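You operate a simulated robot arm through the tools that you are given. There is no shell and no other tool. Be economical: measure what you need, move in short steps, check, and stop when the job is done.

Carry out the task below with a simulated robot arm. There is one attempt and no reset: what you move stays moved.

JOB
Take the yellow tape measure and put it on the top of the stores bench. Put two of the yellow sleeves from the top of the packing bench on the shelf under the packing bench. Put the 10 MM pressboard packer from the top of the packing bench on the pressboard strip there and the 20 MM pressboard packer on the shelf under the packing bench. Any order will do. Set down upright: yellow tape measure.

The check looks at the end state, three seconds after you hand in, the way a careful person would. Anything else that was tipped, shoved, dropped, spilled or broken makes it a failure.

ROBOT AND FRAMES
A 7-joint arm with a two-finger parallel gripper on a trunk, on a base that drives. Base frame: it is fixed to the floor where the robot stands at the start and does not move with it; the origin is under the middle of the robot, x ahead of it, y to its left, z up; the surface under the hand at the start is at about z = 800. Readings come in mm, rad, newtons and seconds.
With the tool pointing down near the work surface it reaches from about 100 to 620 mm from the robot's upright axis, wherever it stands. Its first joint turns from -2.897 to 2.897 rad. Places, roughly: pressboard packer [500, 6250, 750]; pressboard strip [750, 6000, 750]; shelf under the packing bench [700, 7300, 300]; top of the stores bench [700, 3400, 800]; yellow sleeve [1000, 6250, 750]. Payload 3.91 kg.
The TCP is the grasp point between the finger pads, 30 mm short of the fingertips. In the tool frame z runs along the fingers and y along their closing line. Largest opening 110 mm; finger width 20, thickness 10; the body of the gripper, 48 by 112 mm, starts 55 mm behind the TCP.
Orientation is that of the tool frame in the base frame, as [roll, pitch, yaw] about the fixed x, y, z axes, in that order (R = Rz(yaw) Ry(pitch) Rx(roll)). With the fingers straight down and closing along the base's y, the tool's x points along the base's -x, its y along +y and its z along -z.

CONTROLS
- The arm moves only by the tool play_rows. Its argument "moves" is a list of rows, each a list of 7 numbers: the shift along the base's x, y, z in units of 20 mm (1.0 is 20 mm), then the turn, a rotation vector about the base's x, y, z in units of 5 degrees (1.0 is 5 degrees), then the finger opening in mm, from 0 to 110. In form: [[x, y, z, ax, ay, az, grip], ...]. A call has 1 to 8 rows; each row shifts and turns the commanded pose from where the row before left it. A call with a number of a shift or a turn outside -1 to 1 is refused whole. Rows are played at 5 a second. More than 50 mm and 0.15 rad between two rows, or a gripper value outside its range, and nothing of the call is played. A pose out of reach is approached as far as the arm can. The call stops where the force on the tool passes 40 N (or 10 N more than at its start, if that is more) or the arm is blocked; 0.2 s more then pass. The fingers move at their own pace (about 72 mm/s each) and stop on an object; they squeeze with about 31 N. The grip force told is the motor's: it shows also when the fingers shut on nothing. Time passes only in rows, and 0.2 s behind the last, so rows that do not move let the fingers close. The reply holds the time, the measured pose of the TCP, the force on the tool along the base axes, the opening and the grip force, in the units named above and with some noise, with the torque about the TCP (base axes, N m) and any sound that the robot's microphone picked up.
- Cameras (640 x 400 px; columns grow to the right, rows downward): "scene" is now at [29.9, 137.9, 1128.7]; the picture's right is [-0.18, -0.98, 0.00], its down [-0.39, 0.07, -0.92] and it looks along [0.90, -0.17, -0.40] (base axes); focal length 248 px, centre (320, 200). "wrist" rides on the gripper at [72, 17, -103] in the tool frame; the picture's right is [-0.23, 0.97, 0.00], its down [-0.76, -0.18, -0.62] and it looks along [-0.61, -0.14, 0.78] (tool axes); focal length 222 px, centre (320, 200). There is no depth. A picture from a camera that has moved, and an enlarged one, comes with that camera's place and axes in the base frame and with its lens.
- snapshot(camera): a new picture of that camera. No time passes.
- move_column(by): slides the trunk up (or, below 0, down) by that many mm; the arm and the scene camera ride with it, the base frame stays. It gives what a move gives, with no picture.
- steer(legs): drives the robot by 1 to 6 legs, each [ahead, left, turn to the left] in mm, mm and rad, along the robot's own axes; the way and the turn of a leg run together, so that a leg with both is an arc; at most 1500 mm and 3.142 rad a leg. The arm and the cameras ride along, it lands a little off, and it stops where it bumps. It gives what a move gives.
- aim_head(pan, tilt): turns the head with the scene camera to pan (to the left, within 2.705 rad either way) and tilt (down, from -0.506 to 1.204), counted from straight ahead of the robot. It gives what a move gives.
- close_up(camera, box): a new picture of the part [left, top, right, bottom] of that camera's present view, enlarged. No time passes.
- job_done(): hands the job in; it is judged then, once.

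Go step by step. Nothing tells you exact positions but the pictures and the camera data: compare them with the known pose of the tool, close in by small moves and look again before you grip or let go. The budget is 165 turns and 128 pictures, counting those below and the enlarged ones. Unless the task says otherwise, let go and move clear before handing in, and close with one line.

The tools are called after "Emit:" as name(argument=value, ...) on one line, values as JSON. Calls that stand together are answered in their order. play_rows: Moves the arm, as the interface text tells. Its arguments: {"type":"object","properties":{"moves":{"type":"array","items":{"type":"array","items":{"type":"number"}}}},"required":["moves"]} The other tools are called the same way: move_column (by) slides the trunk up or down; steer (legs) drives the base; aim_head (pan, tilt) turns the head that bears the scene camera; snapshot (camera) takes a picture; close_up (camera, box) takes an enlarged picture of a part of a camera's view; job_done () hands the job in.

At the start:

```text
clock: 0.0
tcp_pos: [376.3, 154.4, 958.7]
ee_rot: [-3.14, 0.002, 3.141]
contact_force: [1.1, 0.2, -0.2]
moment: [0.02, 0.0, -0.04]
width: 109.9
finger_force: 0.1
trunk travel left (down, up): [-173.0, 17.0]
robot x, y, heading: [1.0, -5.1, 0.0]
head pan, tilt: [-0.183, 0.408]
```

scene: 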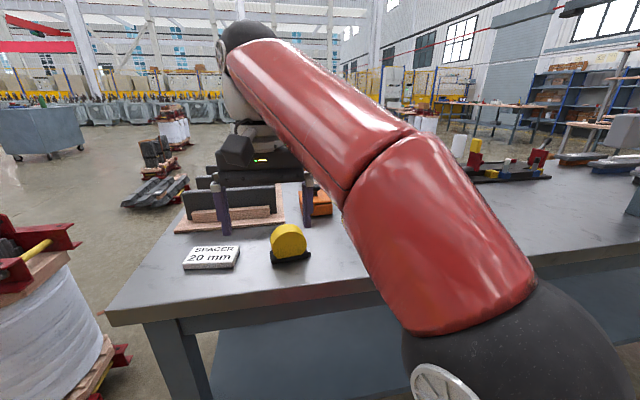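
wrist: 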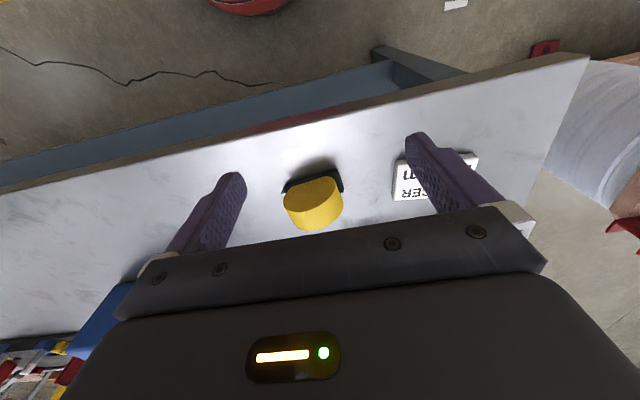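

I see a bench in front with a yellow round item on a black base (probably the tape measure) and a 20 mm spacer. I'll look closer at it before moving.

Emit:
close_up(camera="scene", box=[160, 170, 360, 295])

Emit:
close_up(camera="wrist", box=[220, 110, 500, 285])

```text
3.20 times, centred on (260, 232) of scene
camera zoom: at [29.9, 137.9, 1128.7], right [-0.18, -0.98, 0.0], down [-0.39, 0.07, -0.92], along [0.9, -0.17, -0.4], focal length 792 px, centre (512, 96)
```

zoom: 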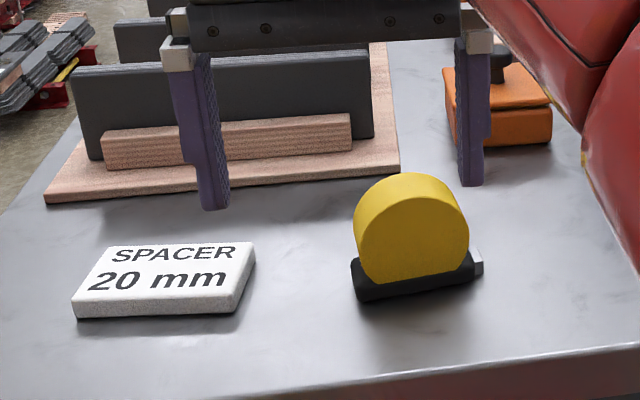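

```text
2.29 times, centred on (360, 198) of wrist
camera zoom: at [303.9, 172.1, 1063.2], right [0.23, 0.97, 0.0], down [0.76, -0.18, 0.62], along [0.61, -0.14, -0.78], focal length 508 px, centre (229, 206)
```

zoom: 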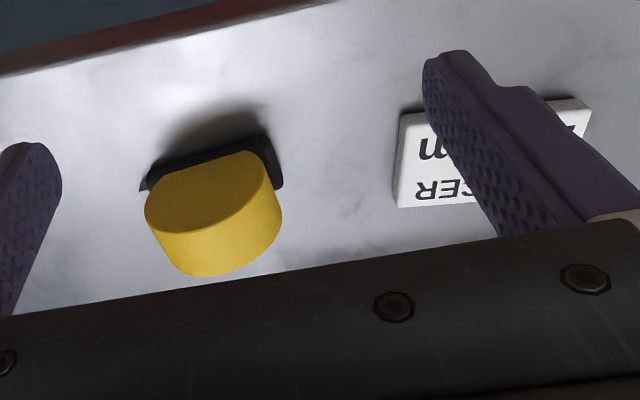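

The tape measure stands on the near bench at about (482, 120), its flat faces toward the robot, turned about 8°. I'll turn the gripper about 82° clockwise to close across those faces, staying high.

Emit:
play_rows(moves=[[0.3, -0.1, 0, 0, 0, -1, 110], [0.3, -0.1, 0, 0, 0, -1, 110], [0.3, -0.1, 0, 0, 0, -1, 110], [0.3, -0.1, 0, 0, 0, -1, 110], [0.3, -0.1, 0, 0, 0, -1, 110], [0.3, -0.1, 0, 0, 0, -1, 110], [0.3, -0.1, 0, 0, 0, -1, 110], [0.3, -0.1, 0, 0, 0, -1, 110]])

Emit:
play_rows(moves=[[0.3, -0.1, 0, 0, 0, -1, 110], [0.3, -0.1, 0, 0, 0, -1, 110], [0.3, -0.1, 0, 0, 0, -1, 110], [0.3, -0.1, 0, 0, 0, -1, 110], [0.3, -0.1, 0, 0, 0, -1, 110], [0.3, -0.1, 0, 0, 0, -1, 110], [0.3, -0.1, 0, 0, 0, -1, 110], [0.3, -0.1, 0, 0, 0, -1, 110]])

Emit:
snapshot(camera="wrist")

Emit:
snapshot(camera="scene")

```text
clock: 1.8
tcp_pos: [423.9, 138.7, 958.5]
ee_rot: [-3.141, 0.0, 2.44]
contact_force: [-0.4, -0.1, -0.2]
moment: [0.01, 0.0, -0.02]
width: 110.1
finger_force: 0.0
trunk travel left (down, up): [-173.0, 17.0]
robot x, y, heading: [-0.8, -1.1, -0.001]
head pan, tilt: [-0.183, 0.408]
```

```text
clock: 3.6
tcp_pos: [469.3, 121.8, 948.4]
ee_rot: [3.138, 0.001, 1.744]
contact_force: [-0.9, 0.4, 0.4]
moment: [-0.02, 0.03, -0.01]
width: 109.8
finger_force: 0.0
out of reach, approached as far as the arm can: row 3, 5, 7
trunk travel left (down, up): [-173.0, 17.0]
robot x, y, heading: [-0.5, -1.7, -0.004]
head pan, tilt: [-0.183, 0.408]
```

```text
123 pictures are left
camera wrist: at [472.8, 196.5, 1052.1], right [1.0, -0.06, 0.0], down [-0.05, -0.78, 0.62], along [-0.03, -0.62, -0.78], focal length 222 px, centre (320, 200)
```

wrist: 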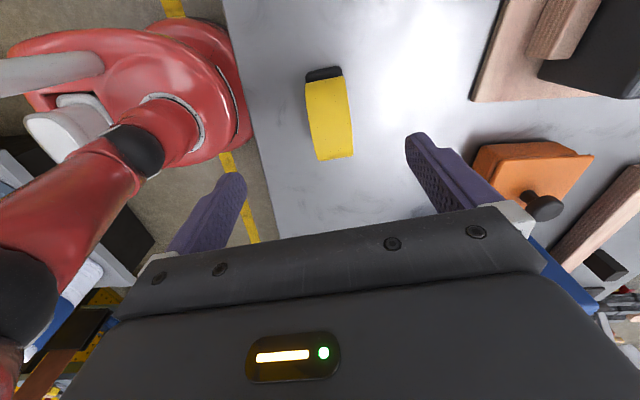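

```text
122 pictures are left
camera scene: at [29.8, 137.9, 1128.7], right [-0.18, -0.98, 0.0], down [-0.39, 0.07, -0.92], along [0.9, -0.17, -0.4], focal length 248 px, centre (320, 200)
```

scene: 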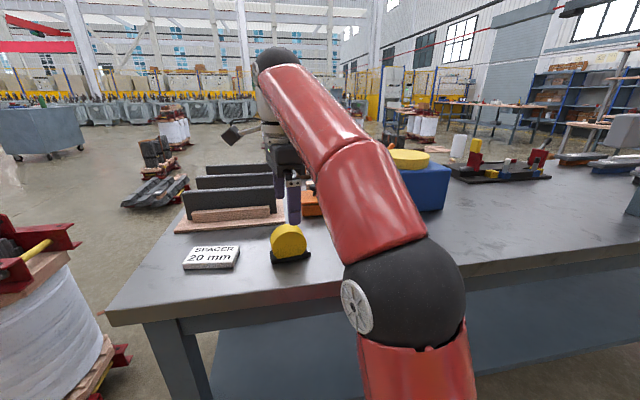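

The gripper lines up with the tape measure at (479, 119), angle about 7.5°. I'll descend partly and check.

Emit:
play_rows(moves=[[0.2, -0.1, -1, 0, 0, 0.4, 110], [0.2, 0, -1, 0, 0, 0, 110], [0, 0, -1, 0, 0, 0, 110], [0, 0, -0.5, 0, 0, 0, 110], [0, 0, 0, 0, 0, 0, 110]])

Emit:
snapshot(camera="wrist")

Emit:
close_up(camera="scene", box=[210, 170, 370, 270])

```text
clock: 4.8
tcp_pos: [477.4, 118.9, 880.4]
ee_rot: [3.141, -0.001, 1.78]
contact_force: [-0.6, 0.3, 0.2]
moment: [0.0, -0.01, -0.04]
width: 109.9
finger_force: 0.0
trunk travel left (down, up): [-173.0, 17.0]
robot x, y, heading: [-2.5, 2.3, -0.005]
head pan, tilt: [-0.183, 0.408]
```

```text
121 pictures are left
camera wrist: at [478.6, 194.6, 983.7], right [1.0, -0.02, 0.0], down [-0.02, -0.78, 0.62], along [-0.01, -0.62, -0.78], focal length 222 px, centre (320, 200)
```

wrist: 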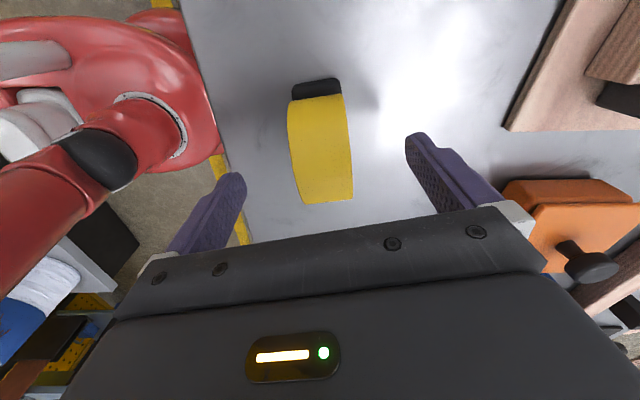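

```text
4.00 times, centred on (290, 220) of scene
camera zoom: at [29.9, 137.8, 1128.7], right [-0.18, -0.98, 0.0], down [-0.39, 0.07, -0.92], along [0.9, -0.17, -0.4], focal length 990 px, centre (440, 120)
```

zoom: 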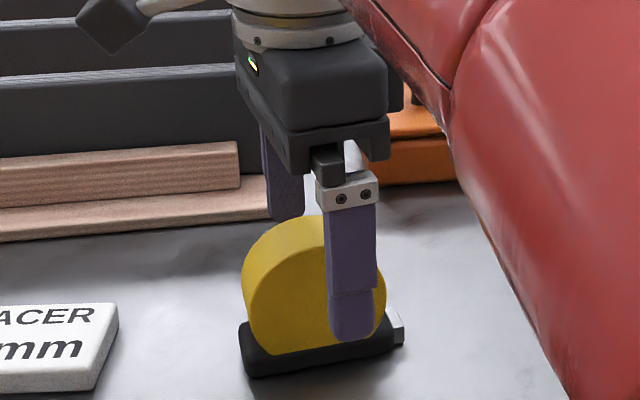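

Slightly over-rotated; the tape is at about 6.5°, so I turn back and lower to grip height, then close.

Emit:
play_rows(moves=[[0.1, 0.05, 0, 0, 0, -1, 110], [0, 0, -0.5, 0, 0, -0.1, 110], [0, 0, -0.5, 0, 0, 0, 110], [0, 0, -0.5, 0, 0, 0, 110], [0, 0, 0, 0, 0, 0, 80], [0, 0, 0, 0, 0, 0, 60], [0, 0, 0, 0, 0, 0, 45]])

Emit:
close_up(camera="scene", box=[210, 170, 370, 270])

Emit:
snapshot(camera="wrist")

```text
clock: 6.4
tcp_pos: [479.8, 121.6, 850.1]
ee_rot: [3.14, -0.001, 1.683]
contact_force: [1.1, 0.7, -0.1]
moment: [0.0, 0.01, 0.01]
width: 44.8
finger_force: 0.1
trunk travel left (down, up): [-173.0, 17.0]
robot x, y, heading: [0.0, -2.2, -0.003]
head pan, tilt: [-0.183, 0.408]
```

```text
4.00 times, centred on (290, 220) of scene
camera zoom: at [29.9, 137.8, 1128.7], right [-0.18, -0.98, 0.0], down [-0.39, 0.07, -0.92], along [0.9, -0.17, -0.4], focal length 990 px, centre (440, 120)
```

zoom: 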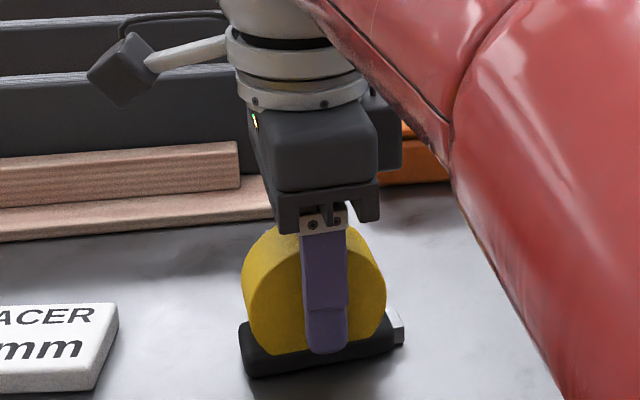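

```text
118 pictures are left
camera wrist: at [488.2, 195.0, 953.3], right [0.99, -0.12, 0.0], down [-0.09, -0.78, 0.62], along [-0.07, -0.62, -0.78], focal length 222 px, centre (320, 200)
```

wrist: 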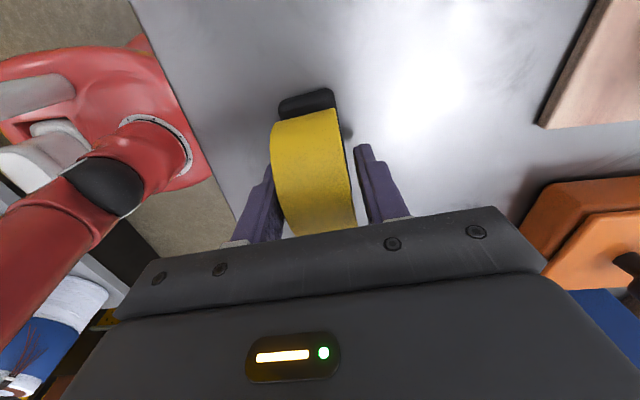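

Fingers straddle the tape evenly. Close and lift slightly.

Emit:
play_rows(moves=[[0, 0, 0, 0, 0, 0, 35], [0, 0, 0, 0, 0, 0, 20], [0, 0, 0, 0, 0, 0, 10], [0, 0, 0, 0, 0, 0, 10], [0, 0, 0, 0, 0, 0, 10]])

Emit:
play_rows(moves=[[0, 0, 0.5, 0, 0, 0, 10], [0, 0, 1, 0, 0, 0, 10], [0, 0, 1, 0, 0, 0, 10], [0, 0, 1, 0, 0, 0, 10], [0, 0, 0, 0, 0, 0, 10]])

Emit:
close_up(camera="scene", box=[160, 120, 400, 270])

```text
clock: 7.6
tcp_pos: [481.4, 120.7, 849.1]
ee_rot: [-3.141, 0.0, 1.685]
contact_force: [1.4, -0.6, 0.9]
moment: [-0.03, -0.04, 0.0]
width: 35.9
finger_force: 30.7
trunk travel left (down, up): [-173.0, 17.0]
robot x, y, heading: [-0.0, 1.0, 0.004]
head pan, tilt: [-0.183, 0.408]
```

```text
clock: 8.8
tcp_pos: [480.2, 121.9, 919.4]
ee_rot: [3.14, 0.001, 1.686]
contact_force: [0.7, 0.4, -2.1]
moment: [0.01, 0.0, 0.01]
width: 35.5
finger_force: 30.9
trunk travel left (down, up): [-173.0, 17.0]
robot x, y, heading: [-3.1, 2.4, -0.002]
head pan, tilt: [-0.183, 0.408]
```

```text
2.67 times, centred on (280, 195) of scene
camera zoom: at [30.0, 137.9, 1128.7], right [-0.18, -0.98, 0.0], down [-0.39, 0.07, -0.92], along [0.9, -0.17, -0.4], focal length 660 px, centre (427, 213)
```

zoom: 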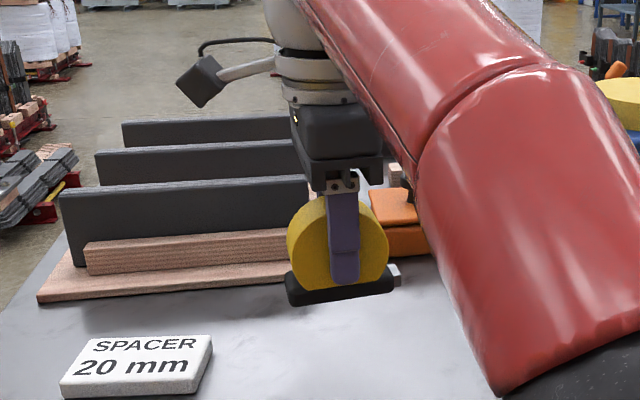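

Tape is held upright. Next I look behind and to the left to plan driving.

Emit:
aim_head(pan=1.57, tilt=0.35)

Emit:
snapshot(camera="scene")

Emit:
aim_head(pan=2.6, tilt=0.5)

Emit:
snapshot(camera="scene")

Emit:
aim_head(pan=0.7, tilt=0.5)

Emit:
snapshot(camera="scene")

```text
clock: 10.6
tcp_pos: [480.3, 121.6, 920.5]
ee_rot: [-3.141, 0.002, 1.684]
contact_force: [0.3, 0.3, -2.4]
moment: [-0.01, -0.01, 0.03]
width: 35.6
finger_force: 30.6
trunk travel left (down, up): [-173.0, 17.0]
robot x, y, heading: [2.0, 0.2, -0.005]
head pan, tilt: [1.571, 0.351]
```

```text
116 pictures are left
camera scene: at [-60.9, 247.8, 1134.0], right [1.0, 0.0, 0.0], down [0.0, -0.34, -0.94], along [0.0, 0.94, -0.34], focal length 248 px, centre (320, 200)
```

scene: 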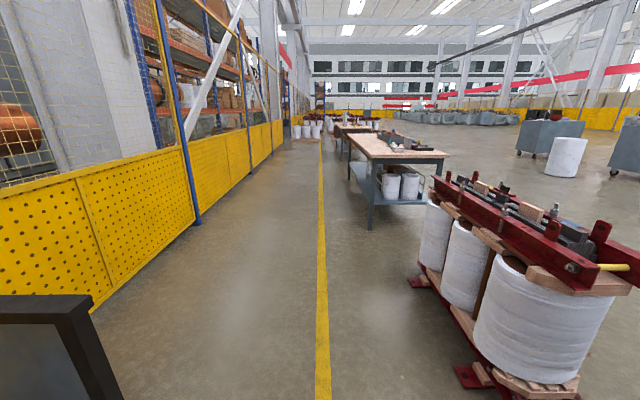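

```text
clock: 11.9
tcp_pos: [479.7, 120.6, 920.1]
ee_rot: [3.141, 0.001, 1.684]
contact_force: [0.5, -0.1, -3.3]
moment: [0.0, 0.0, 0.03]
width: 35.8
finger_force: 30.5
trunk travel left (down, up): [-173.0, 17.0]
robot x, y, heading: [-1.2, 0.6, 0.004]
head pan, tilt: [2.601, 0.499]
```

```text
115 pictures are left
camera scene: at [-138.9, 201.6, 1120.4], right [0.52, 0.86, 0.0], down [0.41, -0.25, -0.88], along [-0.75, 0.45, -0.48], focal length 248 px, centre (320, 200)
```

scene: 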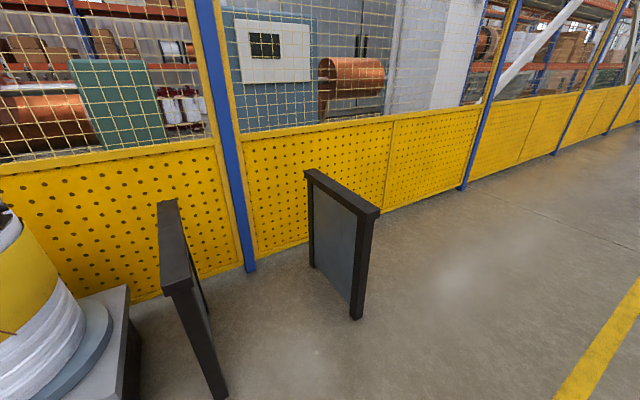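

```text
clock: 13.7
tcp_pos: [481.2, 120.9, 920.0]
ee_rot: [3.141, 0.001, 1.684]
contact_force: [-0.2, 0.0, -2.4]
moment: [-0.02, 0.01, 0.02]
width: 35.7
finger_force: 31.4
trunk travel left (down, up): [-173.0, 17.0]
robot x, y, heading: [-2.0, 0.1, -0.002]
head pan, tilt: [0.7, 0.499]
```

```text
114 pictures are left
camera scene: at [8.6, 213.4, 1120.3], right [0.64, -0.76, 0.0], down [-0.37, -0.31, -0.88], along [0.67, 0.57, -0.48], focal length 248 px, centre (320, 200)
```

scene: 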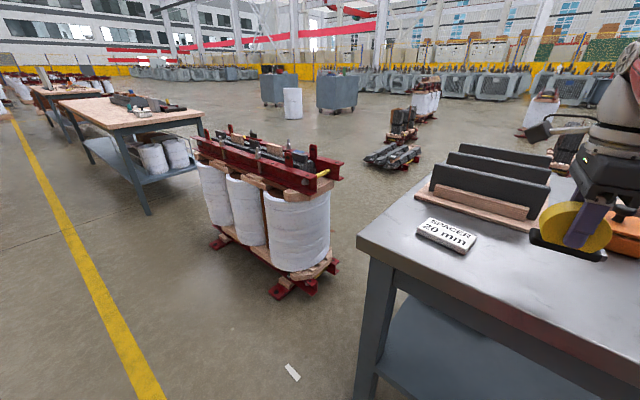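

The aisle near x = 0 is clear. I back off 150 mm and strafe left towards the stores bench.

Emit:
steer(legs=[[-150, 0, 0], [0, 1500, 0], [0, 1000, 0]])

Emit:
snapshot(camera="scene")

```text
clock: 26.9
tcp_pos: [320.3, 2610.0, 920.6]
ee_rot: [3.142, -0.001, 1.689]
contact_force: [-0.8, 1.3, -1.8]
moment: [0.0, -0.01, 0.01]
width: 36.0
finger_force: 31.1
trunk travel left (down, up): [-173.0, 17.0]
robot x, y, heading: [-155.4, 2484.4, 0.008]
head pan, tilt: [0.7, 0.499]
```

```text
113 pictures are left
camera scene: at [-151.6, 2700.1, 1120.3], right [0.65, -0.76, 0.0], down [-0.36, -0.31, -0.88], along [0.67, 0.57, -0.48], focal length 248 px, centre (320, 200)
```

scene: 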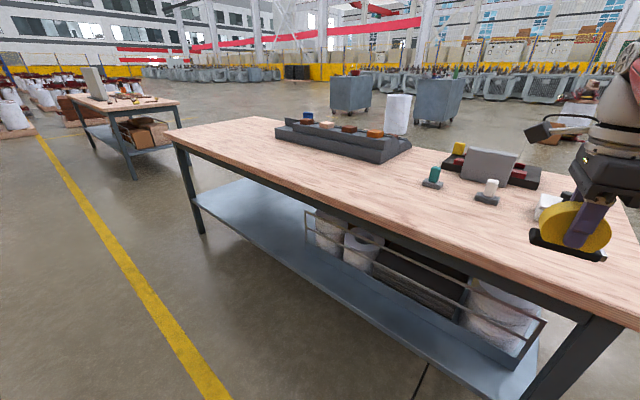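

Stores bench has free space along its front around y 3500. I continue left 900 mm then look down.

Emit:
steer(legs=[[0, 900, 0]])

Emit:
aim_head(pan=0.0, tilt=0.5)

Emit:
snapshot(camera="scene")

Emit:
snapshot(camera="wrist")

```text
clock: 31.6
tcp_pos: [309.7, 3522.0, 919.8]
ee_rot: [-3.14, 0.0, 1.7]
contact_force: [-0.1, -0.2, -2.7]
moment: [-0.01, -0.04, -0.03]
width: 35.9
finger_force: 31.3
trunk travel left (down, up): [-173.0, 17.0]
robot x, y, heading: [-169.0, 3391.7, 0.016]
head pan, tilt: [0.7, 0.499]
```

```text
clock: 32.7
tcp_pos: [308.7, 3521.2, 920.5]
ee_rot: [3.14, 0.0, 1.7]
contact_force: [0.1, -0.6, -1.9]
moment: [-0.01, 0.02, 0.02]
width: 35.9
finger_force: 30.9
trunk travel left (down, up): [-173.0, 17.0]
robot x, y, heading: [-164.7, 3393.1, 0.012]
head pan, tilt: [0.0, 0.499]
```

```text
112 pictures are left
camera scene: at [-141.5, 3547.8, 1120.3], right [0.02, -1.0, 0.0], down [-0.48, -0.01, -0.88], along [0.88, 0.01, -0.48], focal length 248 px, centre (320, 200)
```

scene: 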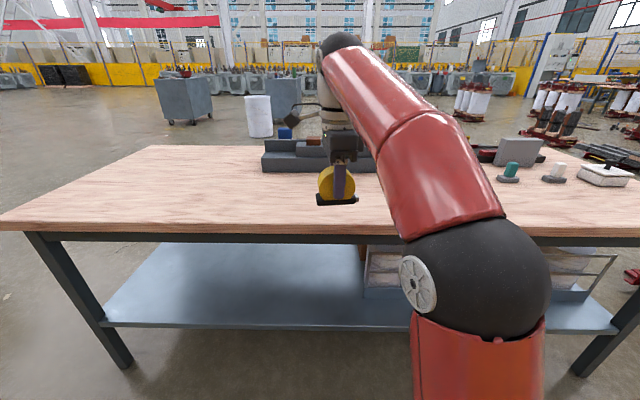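

```text
111 pictures are left
camera wrist: at [316.1, 3595.7, 1023.6], right [1.0, -0.1, 0.0], down [-0.08, -0.78, 0.62], along [-0.06, -0.62, -0.78], focal length 222 px, centre (320, 200)
```

wrist: 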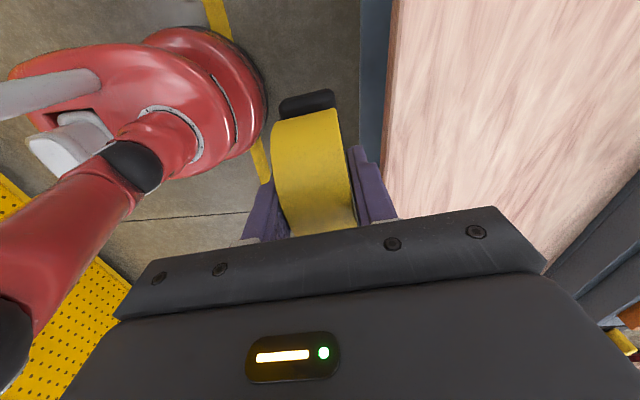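

The stores bench edge is at x≈392, top about z 740. I drive ahead 180 mm so the tape is over the free area, and lower it partway.

Emit:
steer(legs=[[180, 0, 0]])

Emit:
play_rows(moves=[[0, 0, -1, 0, 0, 0, 10], [0, 0, -1, 0, 0, 0, 10], [0, 0, -1, 0, 0, 0, 10], [0, 0, -1, 0, 0, 0, 10], [0, 0, 0, 0, 0, 0, 10]])

Emit:
snapshot(camera="scene")

Emit:
snapshot(camera="wrist")

```text
clock: 34.2
tcp_pos: [490.8, 3526.0, 919.5]
ee_rot: [-3.14, 0.001, 1.701]
contact_force: [0.1, -0.2, -2.2]
moment: [-0.02, -0.01, -0.02]
width: 35.8
finger_force: 31.1
trunk travel left (down, up): [-173.0, 17.0]
robot x, y, heading: [12.4, 3395.2, 0.018]
head pan, tilt: [0.0, 0.499]
```

```text
clock: 35.4
tcp_pos: [490.7, 3524.8, 839.5]
ee_rot: [3.141, 0.0, 1.702]
contact_force: [0.2, 0.3, -3.0]
moment: [0.01, 0.03, -0.04]
width: 36.0
finger_force: 30.9
trunk travel left (down, up): [-173.0, 17.0]
robot x, y, heading: [14.1, 3395.4, 0.015]
head pan, tilt: [0.0, 0.499]
```

```text
110 pictures are left
camera scene: at [39.4, 3550.9, 1120.3], right [0.02, -1.0, 0.0], down [-0.48, -0.01, -0.88], along [0.88, 0.02, -0.48], focal length 248 px, centre (320, 200)
```

scene: 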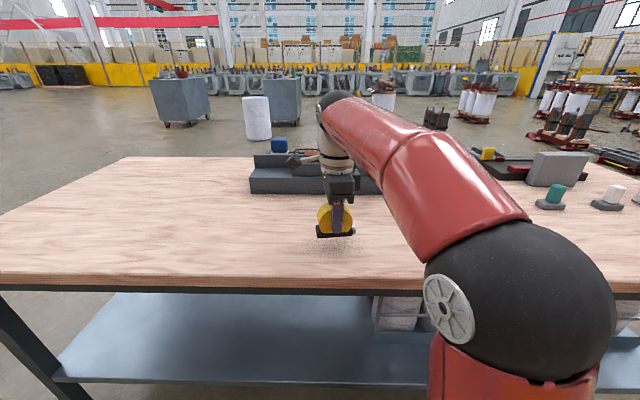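

```text
109 pictures are left
camera wrist: at [496.8, 3600.1, 943.2], right [1.0, -0.1, 0.0], down [-0.08, -0.78, 0.62], along [-0.06, -0.62, -0.78], focal length 222 px, centre (320, 200)
```

wrist: 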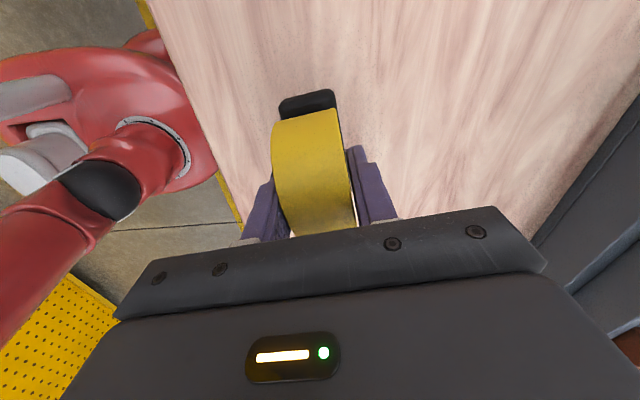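

Now creeping down until contact.

Emit:
play_rows(moves=[[0, 0, -0.3, 0, 0, 0, 10], [0, 0, -0.3, 0, 0, 0, 10], [0, 0, -0.3, 0, 0, 0, 10], [0, 0, -0.2, 0, 0, 0, 10], [0, 0, -0.2, 0, 0, 0, 10], [0, 0, -0.2, 0, 0, 0, 10], [0, 0, 0, 0, 0, 0, 10]])

Emit:
close_up(camera="scene", box=[280, 170, 400, 245])

```text
clock: 37.0
tcp_pos: [489.8, 3525.6, 809.7]
ee_rot: [3.141, -0.001, 1.703]
contact_force: [-0.7, -0.2, -1.3]
moment: [0.0, -0.01, -0.04]
width: 35.7
finger_force: 30.9
trunk travel left (down, up): [-173.0, 17.0]
robot x, y, heading: [15.7, 3394.2, 0.017]
head pan, tilt: [0.0, 0.499]
```

```text
5.33 times, centred on (340, 208) of scene
camera zoom: at [39.4, 3550.9, 1120.3], right [0.02, -1.0, 0.0], down [-0.48, -0.01, -0.88], along [0.88, 0.02, -0.48], focal length 1320 px, centre (213, 160)
```

zoom: 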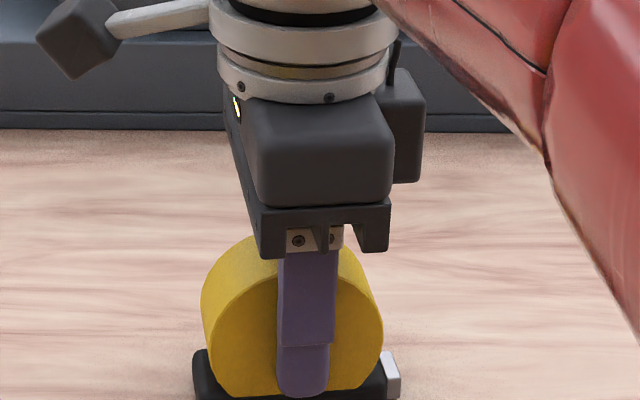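

Emit:
play_rows(moves=[[0, 0, -0.15, 0, 0, 0, 10], [0, 0, -0.15, 0, 0, 0, 10], [0, 0, -0.1, 0, 0, 0, 10], [0, 0, -0.1, 0, 0, 0, 10], [0, 0, 0, 0, 0, 0, 10]])

Emit:
close_up(camera="scene", box=[280, 190, 400, 265])

```text
clock: 38.2
tcp_pos: [488.7, 3524.6, 801.9]
ee_rot: [3.139, -0.001, 1.702]
contact_force: [2.2, 0.8, 26.7]
moment: [-0.01, 0.24, -0.09]
width: 35.8
finger_force: 31.5
trunk travel left (down, up): [-173.0, 17.0]
robot x, y, heading: [11.7, 3393.6, 0.022]
head pan, tilt: [0.0, 0.499]
```

```text
5.33 times, centred on (340, 228) of scene
camera zoom: at [38.3, 3550.6, 1120.5], right [0.02, -1.0, 0.0], down [-0.48, -0.01, -0.88], along [0.88, 0.02, -0.48], focal length 1320 px, centre (213, 53)
```

zoom: 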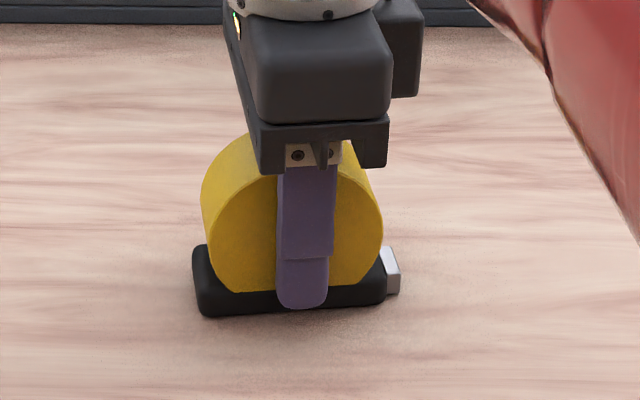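

Contact made, bench top ≈ z 752. Ease off, open, rise.

Emit:
play_rows(moves=[[0, 0, 0.1, 0, 0, 0, 10], [0, 0, 0.0, 0, 0, 0, 32], [0, 0, 0, 0, 0, 0, 45], [0, 0, 0, 0, 0, 0, 65], [0, 0, 0, 0, 0, 0, 80], [0, 0, 0.5, 0, 0, 0, 80], [0, 0, 1, 0, 0, 0, 80], [0, 0, 1, 0, 0, 0, 80]])

Emit:
play_rows(moves=[[0, 0, 1, 0, 0, 0, 80], [0, 0, 1, 0, 0, 0, 80], [0, 0, 1, 0, 0, 0, 80], [0, 0, 1, 0, 0, 0, 80], [0, 0, 0, 0, 0, 0, 80]])

Emit:
snapshot(camera="scene")

```text
clock: 40.0
tcp_pos: [490.4, 3524.4, 852.7]
ee_rot: [-3.141, 0.0, 1.701]
contact_force: [-0.8, -1.0, -0.2]
moment: [0.0, 0.01, -0.01]
width: 79.9
finger_force: 0.0
trunk travel left (down, up): [-173.0, 17.0]
robot x, y, heading: [9.2, 3396.7, 0.022]
head pan, tilt: [0.0, 0.499]
```

```text
clock: 41.2
tcp_pos: [489.4, 3524.3, 932.5]
ee_rot: [3.141, -0.001, 1.703]
contact_force: [0.2, -0.3, 0.6]
moment: [-0.03, 0.0, 0.0]
width: 79.9
finger_force: 0.0
trunk travel left (down, up): [-173.0, 17.0]
robot x, y, heading: [12.0, 3395.0, 0.016]
head pan, tilt: [0.0, 0.499]
```

```text
106 pictures are left
camera scene: at [39.3, 3550.9, 1120.3], right [0.02, -1.0, 0.0], down [-0.48, -0.01, -0.88], along [0.88, 0.02, -0.48], focal length 248 px, centre (320, 200)
```

scene: 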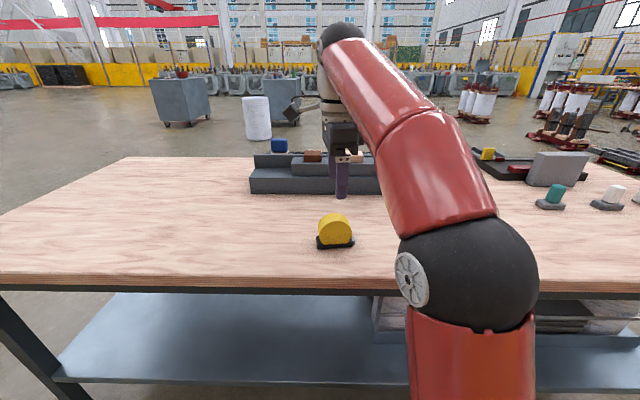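

Tape measure stands upright on the stores bench. Now back off and drive left towards the packing bench, looking ahead first.

Emit:
steer(legs=[[-170, 0, -0.018], [0, 1300, 0]])

Emit:
aim_head(pan=1.0, tilt=0.4)

Emit:
snapshot(camera="scene")

```text
clock: 48.8
tcp_pos: [321.3, 4812.0, 931.3]
ee_rot: [3.14, 0.001, 1.688]
contact_force: [0.2, 0.0, 0.4]
moment: [0.02, -0.02, 0.03]
width: 79.8
finger_force: 0.2
trunk travel left (down, up): [-173.0, 17.0]
robot x, y, heading: [-157.1, 4692.6, 0.007]
head pan, tilt: [0.0, 0.499]
```

```text
clock: 50.0
tcp_pos: [321.1, 4811.3, 932.4]
ee_rot: [-3.14, 0.001, 1.688]
contact_force: [-0.5, -0.7, 0.1]
moment: [-0.02, 0.02, 0.02]
width: 80.0
finger_force: 0.0
trunk travel left (down, up): [-173.0, 17.0]
robot x, y, heading: [-157.1, 4692.5, 0.003]
head pan, tilt: [1.0, 0.4]
```

```text
105 pictures are left
camera scene: at [-169.6, 4922.8, 1129.5], right [0.84, -0.54, 0.0], down [-0.21, -0.33, -0.92], along [0.5, 0.78, -0.39], focal length 248 px, centre (320, 200)
```

scene: 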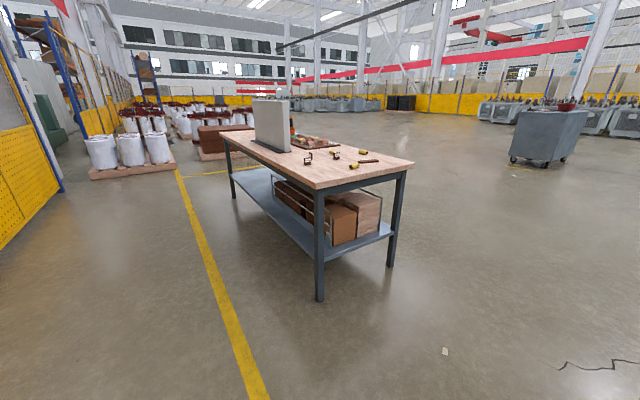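

Packing bench: near corner about (410, 5850). I move up along its front and look at its top and shelf.

Emit:
steer(legs=[[0, 1200, 0]])

Emit:
aim_head(pan=0.3, tilt=0.5)

Emit:
snapshot(camera="scene")

Emit:
aim_head(pan=1.0, tilt=0.5)

Emit:
snapshot(camera="scene")

```text
clock: 56.1
tcp_pos: [318.6, 6017.2, 932.3]
ee_rot: [-3.14, 0.001, 1.684]
contact_force: [-0.4, -0.8, 0.0]
moment: [-0.01, -0.03, 0.02]
width: 80.1
finger_force: 0.0
trunk travel left (down, up): [-173.0, 17.0]
robot x, y, heading: [-159.1, 5896.1, 0.006]
head pan, tilt: [1.0, 0.4]
```

```text
clock: 57.2
tcp_pos: [317.8, 6017.2, 933.0]
ee_rot: [-3.141, 0.0, 1.683]
contact_force: [-0.5, 0.5, -0.2]
moment: [-0.01, 0.03, 0.02]
width: 80.0
finger_force: 0.1
trunk travel left (down, up): [-173.0, 17.0]
robot x, y, heading: [-159.1, 5899.3, 0.003]
head pan, tilt: [0.3, 0.499]
```

```text
104 pictures are left
camera scene: at [-134.6, 6078.8, 1120.4], right [0.3, -0.95, 0.0], down [-0.46, -0.14, -0.88], along [0.84, 0.26, -0.48], focal length 248 px, centre (320, 200)
```

scene: 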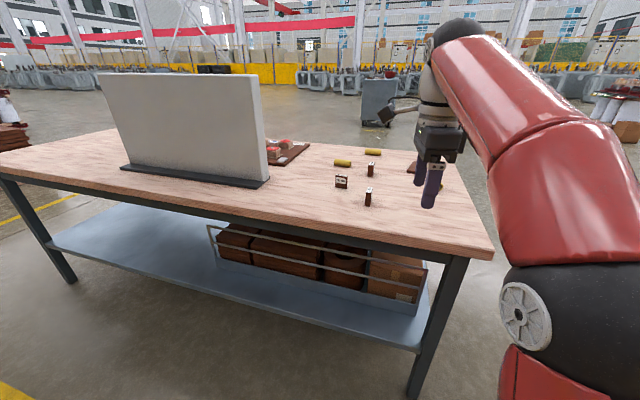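

```text
clock: 58.3
tcp_pos: [318.5, 6017.4, 932.5]
ee_rot: [3.14, -0.001, 1.684]
contact_force: [-0.2, 1.3, -0.1]
moment: [0.03, 0.01, 0.02]
width: 80.0
finger_force: 0.0
trunk travel left (down, up): [-173.0, 17.0]
robot x, y, heading: [-161.1, 5897.4, 0.001]
head pan, tilt: [1.0, 0.499]
```

```text
103 pictures are left
camera scene: at [-172.3, 6128.4, 1120.3], right [0.84, -0.54, 0.0], down [-0.26, -0.4, -0.88], along [0.47, 0.74, -0.48], focal length 248 px, centre (320, 200)
```

scene: 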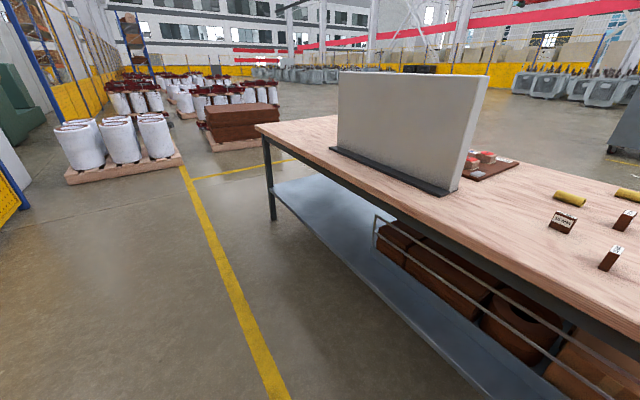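

Emit:
aim_head(pan=0.2, tilt=0.5)

Emit:
close_up(camera="scene", box=[220, 110, 460, 260])

Emit:
close_up(camera="scene", box=[250, 140, 410, 240])

```text
clock: 59.4
tcp_pos: [318.3, 6017.3, 932.4]
ee_rot: [-3.141, 0.001, 1.686]
contact_force: [0.3, -0.1, 0.8]
moment: [-0.01, 0.02, 0.02]
width: 80.1
finger_force: 0.0
trunk travel left (down, up): [-173.0, 17.0]
robot x, y, heading: [-160.5, 5897.6, -0.003]
head pan, tilt: [0.201, 0.499]
```

```text
2.67 times, centred on (340, 185) of scene
camera zoom: at [-132.3, 6070.1, 1120.3], right [0.2, -0.98, 0.0], down [-0.47, -0.1, -0.88], along [0.86, 0.18, -0.48], focal length 660 px, centre (267, 240)
```

zoom: 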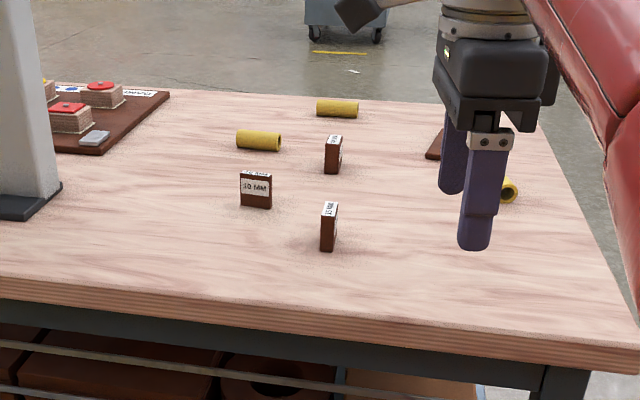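

```text
4.00 times, centred on (330, 190) of scene
camera zoom: at [-132.3, 6070.1, 1120.3], right [0.2, -0.98, 0.0], down [-0.47, -0.1, -0.88], along [0.86, 0.18, -0.48], focal length 990 px, centre (280, 240)
```

zoom: 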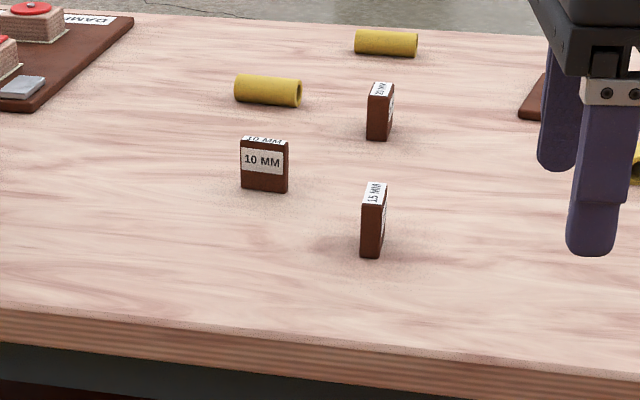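

Bench has packers (10 MM at ≈(619,6232), others at (524,6130), (754,6150)), three sleeves and a dark strip behind the hand. I'll check the base-to-bench clearance and look with the hand swung aside.

Emit:
steer(legs=[[150, 250, 0]])

Emit:
aim_head(pan=-0.3, tilt=1.2)

Emit:
snapshot(camera="scene")

Emit:
aim_head(pan=-0.3, tilt=0.5)

Emit:
snapshot(camera="scene")

Emit:
snapshot(camera="wrist")

```text
clock: 61.4
tcp_pos: [466.9, 6268.6, 932.9]
ee_rot: [-3.14, 0.0, 1.688]
contact_force: [-0.3, 0.3, -0.6]
moment: [0.01, 0.02, 0.0]
width: 80.1
finger_force: 0.0
trunk travel left (down, up): [-173.0, 17.0]
robot x, y, heading: [-10.2, 6147.6, 0.003]
head pan, tilt: [0.201, 0.499]
```

```text
clock: 62.5
tcp_pos: [467.0, 6269.9, 932.7]
ee_rot: [3.141, -0.001, 1.687]
contact_force: [0.9, 0.6, -0.6]
moment: [0.0, -0.03, 0.03]
width: 80.1
finger_force: 0.1
trunk travel left (down, up): [-173.0, 17.0]
robot x, y, heading: [-9.8, 6150.4, 0.003]
head pan, tilt: [-0.3, 1.201]
```

```text
100 pictures are left
camera scene: at [-19.4, 6285.8, 1066.7], right [-0.29, -0.96, 0.0], down [-0.89, 0.27, -0.36], along [0.35, -0.11, -0.93], focal length 248 px, centre (320, 200)
```

scene: 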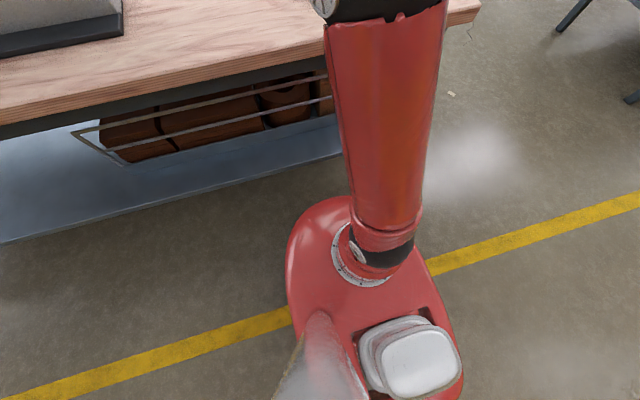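

```text
clock: 63.5
tcp_pos: [467.4, 6269.1, 931.9]
ee_rot: [-3.141, -0.001, 1.687]
contact_force: [-0.2, 0.2, -0.1]
moment: [0.03, 0.0, -0.01]
width: 80.0
finger_force: 0.1
trunk travel left (down, up): [-173.0, 17.0]
robot x, y, heading: [-12.5, 6147.8, 0.007]
head pan, tilt: [-0.3, 0.499]
```

```text
99 pictures are left
camera scene: at [14.1, 6275.5, 1120.3], right [-0.29, -0.96, 0.0], down [-0.46, 0.14, -0.88], along [0.84, -0.26, -0.48], focal length 248 px, centre (320, 200)
```

scene: 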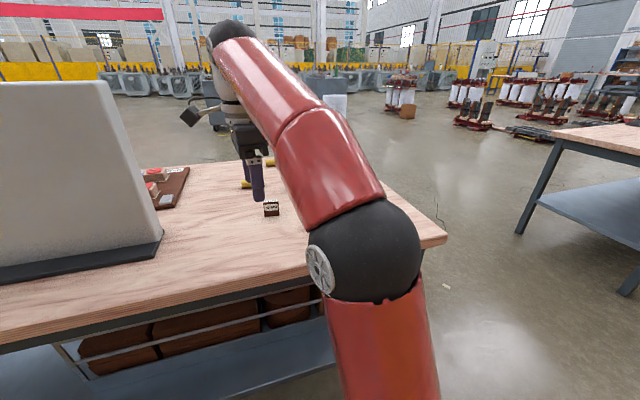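

```text
98 pictures are left
camera wrist: at [475.5, 6343.6, 1036.0], right [0.99, -0.11, 0.0], down [-0.09, -0.78, 0.62], along [-0.07, -0.62, -0.78], focal length 222 px, centre (320, 200)
```

wrist: 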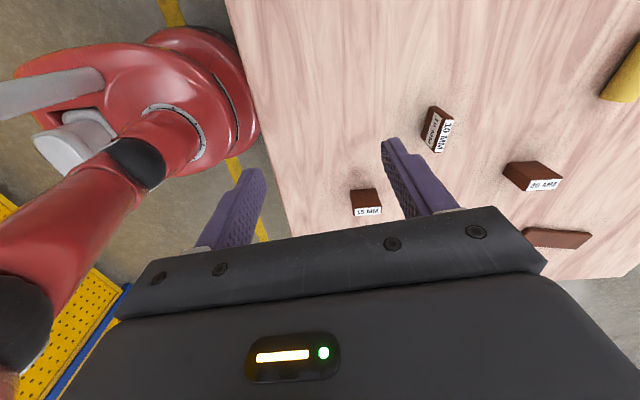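

The packers read 10, 15 and 20 MM; the strip lies beyond the 20. I'll zoom the wrist view to read and measure.

Emit:
close_up(camera="wrist", box=[340, 90, 620, 265])

```text
2.29 times, centred on (480, 178) of wrist
camera zoom: at [475.5, 6343.6, 1036.0], right [0.99, -0.11, 0.0], down [-0.09, -0.78, 0.62], along [-0.07, -0.62, -0.78], focal length 508 px, centre (-46, 251)
```

zoom: 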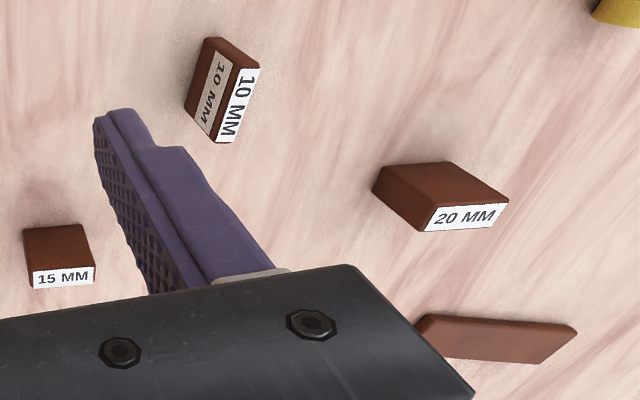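

Identified: 10 MM at ≈(619,6232), 15 MM nearer, 20 MM at ≈(754,6150), strip at ≈(880,5985). Base has about 150 mm to the shelf, so I advance 95 mm and view the 10 MM packer from above.

Emit:
steer(legs=[[95, 0, 0]])

Emit:
snapshot(camera="wrist")

Emit:
aim_head(pan=-0.1, tilt=0.6)

Emit:
snapshot(camera="scene")

```text
clock: 64.7
tcp_pos: [559.9, 6270.0, 932.3]
ee_rot: [3.141, -0.001, 1.686]
contact_force: [0.0, -0.7, 0.9]
moment: [0.01, 0.02, 0.02]
width: 80.1
finger_force: 0.2
trunk travel left (down, up): [-173.0, 17.0]
robot x, y, heading: [81.0, 6148.9, 0.002]
head pan, tilt: [-0.3, 0.499]
```

```text
96 pictures are left
camera wrist: at [568.6, 6344.2, 1036.0], right [0.99, -0.11, 0.0], down [-0.09, -0.78, 0.62], along [-0.07, -0.62, -0.78], focal length 222 px, centre (320, 200)
```

wrist: 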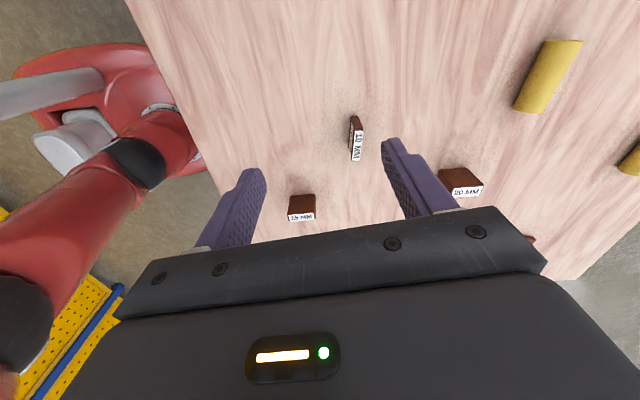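

```text
clock: 65.4
tcp_pos: [561.1, 6270.2, 933.3]
ee_rot: [3.141, -0.002, 1.688]
contact_force: [-0.6, 0.2, -0.5]
moment: [0.0, 0.05, -0.02]
width: 80.2
finger_force: 0.0
trunk travel left (down, up): [-173.0, 17.0]
robot x, y, heading: [82.9, 6148.9, 0.002]
head pan, tilt: [-0.099, 0.6]
```

```text
95 pictures are left
camera scene: at [108.2, 6293.9, 1111.3], right [-0.1, -1.0, 0.0], down [-0.56, 0.05, -0.83], along [0.82, -0.08, -0.56], focal length 248 px, centre (320, 200)
```

scene: 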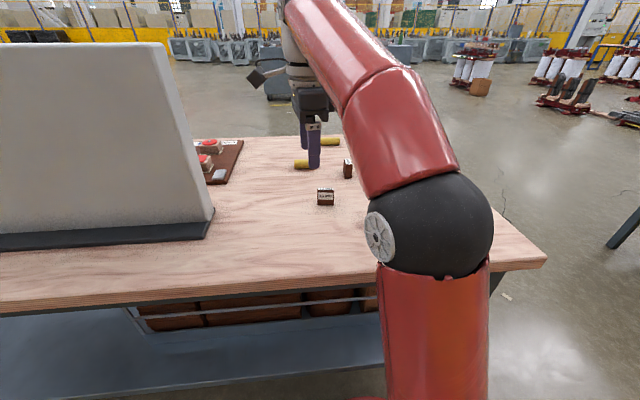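

Emit:
close_up(camera="wrist", box=[270, 90, 430, 190])

Emit:
close_up(camera="scene", box=[280, 130, 400, 205])

```text
4.00 times, centred on (350, 140) of wrist
camera zoom: at [568.6, 6344.3, 1036.0], right [0.99, -0.11, 0.0], down [-0.09, -0.78, 0.62], along [-0.07, -0.62, -0.78], focal length 888 px, centre (200, 440)
```

zoom: 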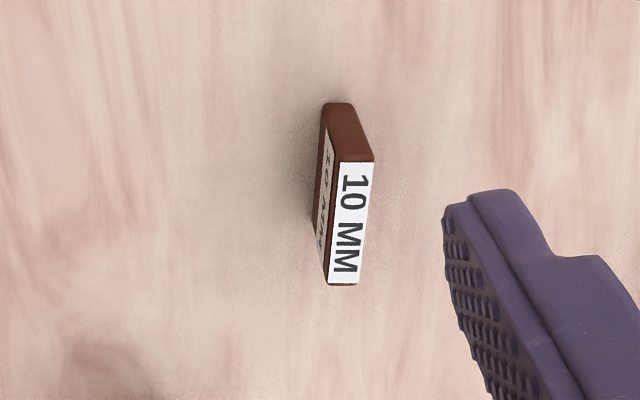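

```text
5.33 times, centred on (340, 168) of scene
camera zoom: at [108.2, 6293.9, 1111.3], right [-0.1, -1.0, 0.0], down [-0.56, 0.05, -0.83], along [0.82, -0.08, -0.56], focal length 1320 px, centre (213, 373)
```

zoom: 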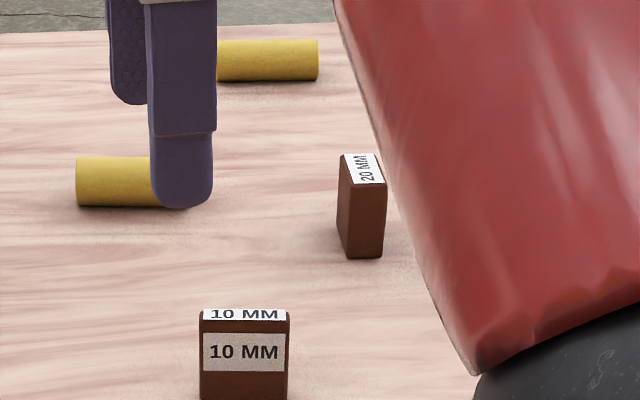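

The 10 MM packer stands at (600, 6229), 47 tall, turned about -6.6°. I move above it and align.

Emit:
play_rows(moves=[[0.66, -0.7, -0.8, 0, 0, -0.9, 70], [0.66, -0.7, -0.8, 0, 0, -0.9, 60], [0.66, -0.65, -0.8, 0, 0, -0.8, 60], [0, 0, -1, 0, 0, 0, 60], [0, 0, -1, 0, 0, 0, 60], [0, 0, 0, 0, 0, 0, 60]])

Emit:
snapshot(camera="wrist")

Emit:
close_up(camera="scene", box=[260, 130, 420, 230])

```text
clock: 66.8
tcp_pos: [600.2, 6229.0, 844.4]
ee_rot: [3.141, -0.002, 1.461]
contact_force: [-1.1, -0.3, -0.2]
moment: [0.05, -0.04, -0.01]
width: 60.0
finger_force: 0.1
trunk travel left (down, up): [-173.0, 17.0]
robot x, y, heading: [80.5, 6150.0, 0.002]
head pan, tilt: [-0.099, 0.6]
```

```text
92 pictures are left
camera wrist: at [624.1, 6299.8, 947.7], right [0.94, -0.33, 0.0], down [-0.26, -0.74, 0.62], along [-0.21, -0.59, -0.78], focal length 222 px, centre (320, 200)
```

wrist: 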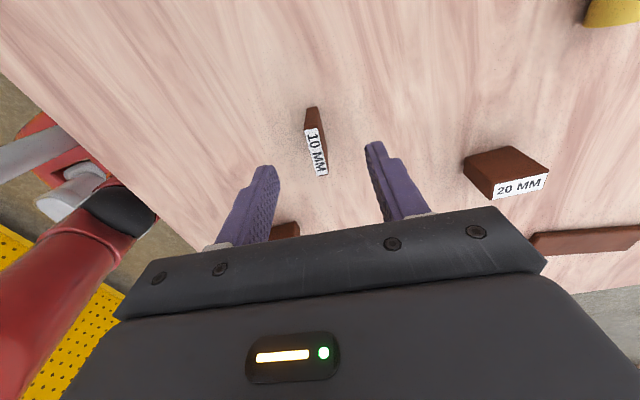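

```text
4.00 times, centred on (340, 180) of scene
camera zoom: at [108.2, 6293.9, 1111.3], right [-0.1, -1.0, 0.0], down [-0.56, 0.05, -0.83], along [0.82, -0.08, -0.57], focal length 990 px, centre (240, 280)
```

zoom: 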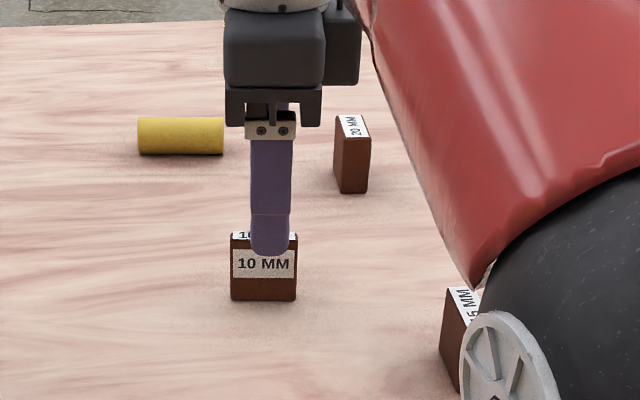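

Aligned. Descend to z≈790 and grip.

Emit:
play_rows(moves=[[0, 0, -0.9, 0, 0, 0, 60], [0, 0, -0.9, 0, 0, 0, 60], [0, 0, -0.9, 0, 0, 0, 60], [0, 0, 0, 0, 0, 0, 40], [0, 0, 0, 0, 0, 0, 20], [0, 0, 0, 0, 0, 0, 2], [0, 0, 0, 0, 0, 0, 2], [0, 0, 0, 0, 0, 0, 2]])

Emit:
snapshot(camera="wrist")

```text
clock: 68.6
tcp_pos: [599.7, 6228.6, 790.5]
ee_rot: [-3.141, -0.002, 1.462]
contact_force: [0.6, 0.3, 0.0]
moment: [-0.02, 0.0, 0.05]
width: 8.6
finger_force: 31.3
trunk travel left (down, up): [-173.0, 17.0]
robot x, y, heading: [79.9, 6147.4, 0.002]
head pan, tilt: [-0.099, 0.6]
```

```text
90 pictures are left
camera wrist: at [624.2, 6299.1, 893.9], right [0.94, -0.33, 0.0], down [-0.26, -0.74, 0.62], along [-0.21, -0.59, -0.78], focal length 222 px, centre (320, 200)
```

wrist: 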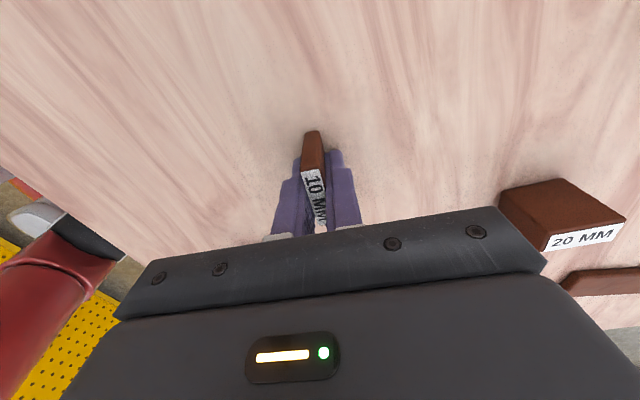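

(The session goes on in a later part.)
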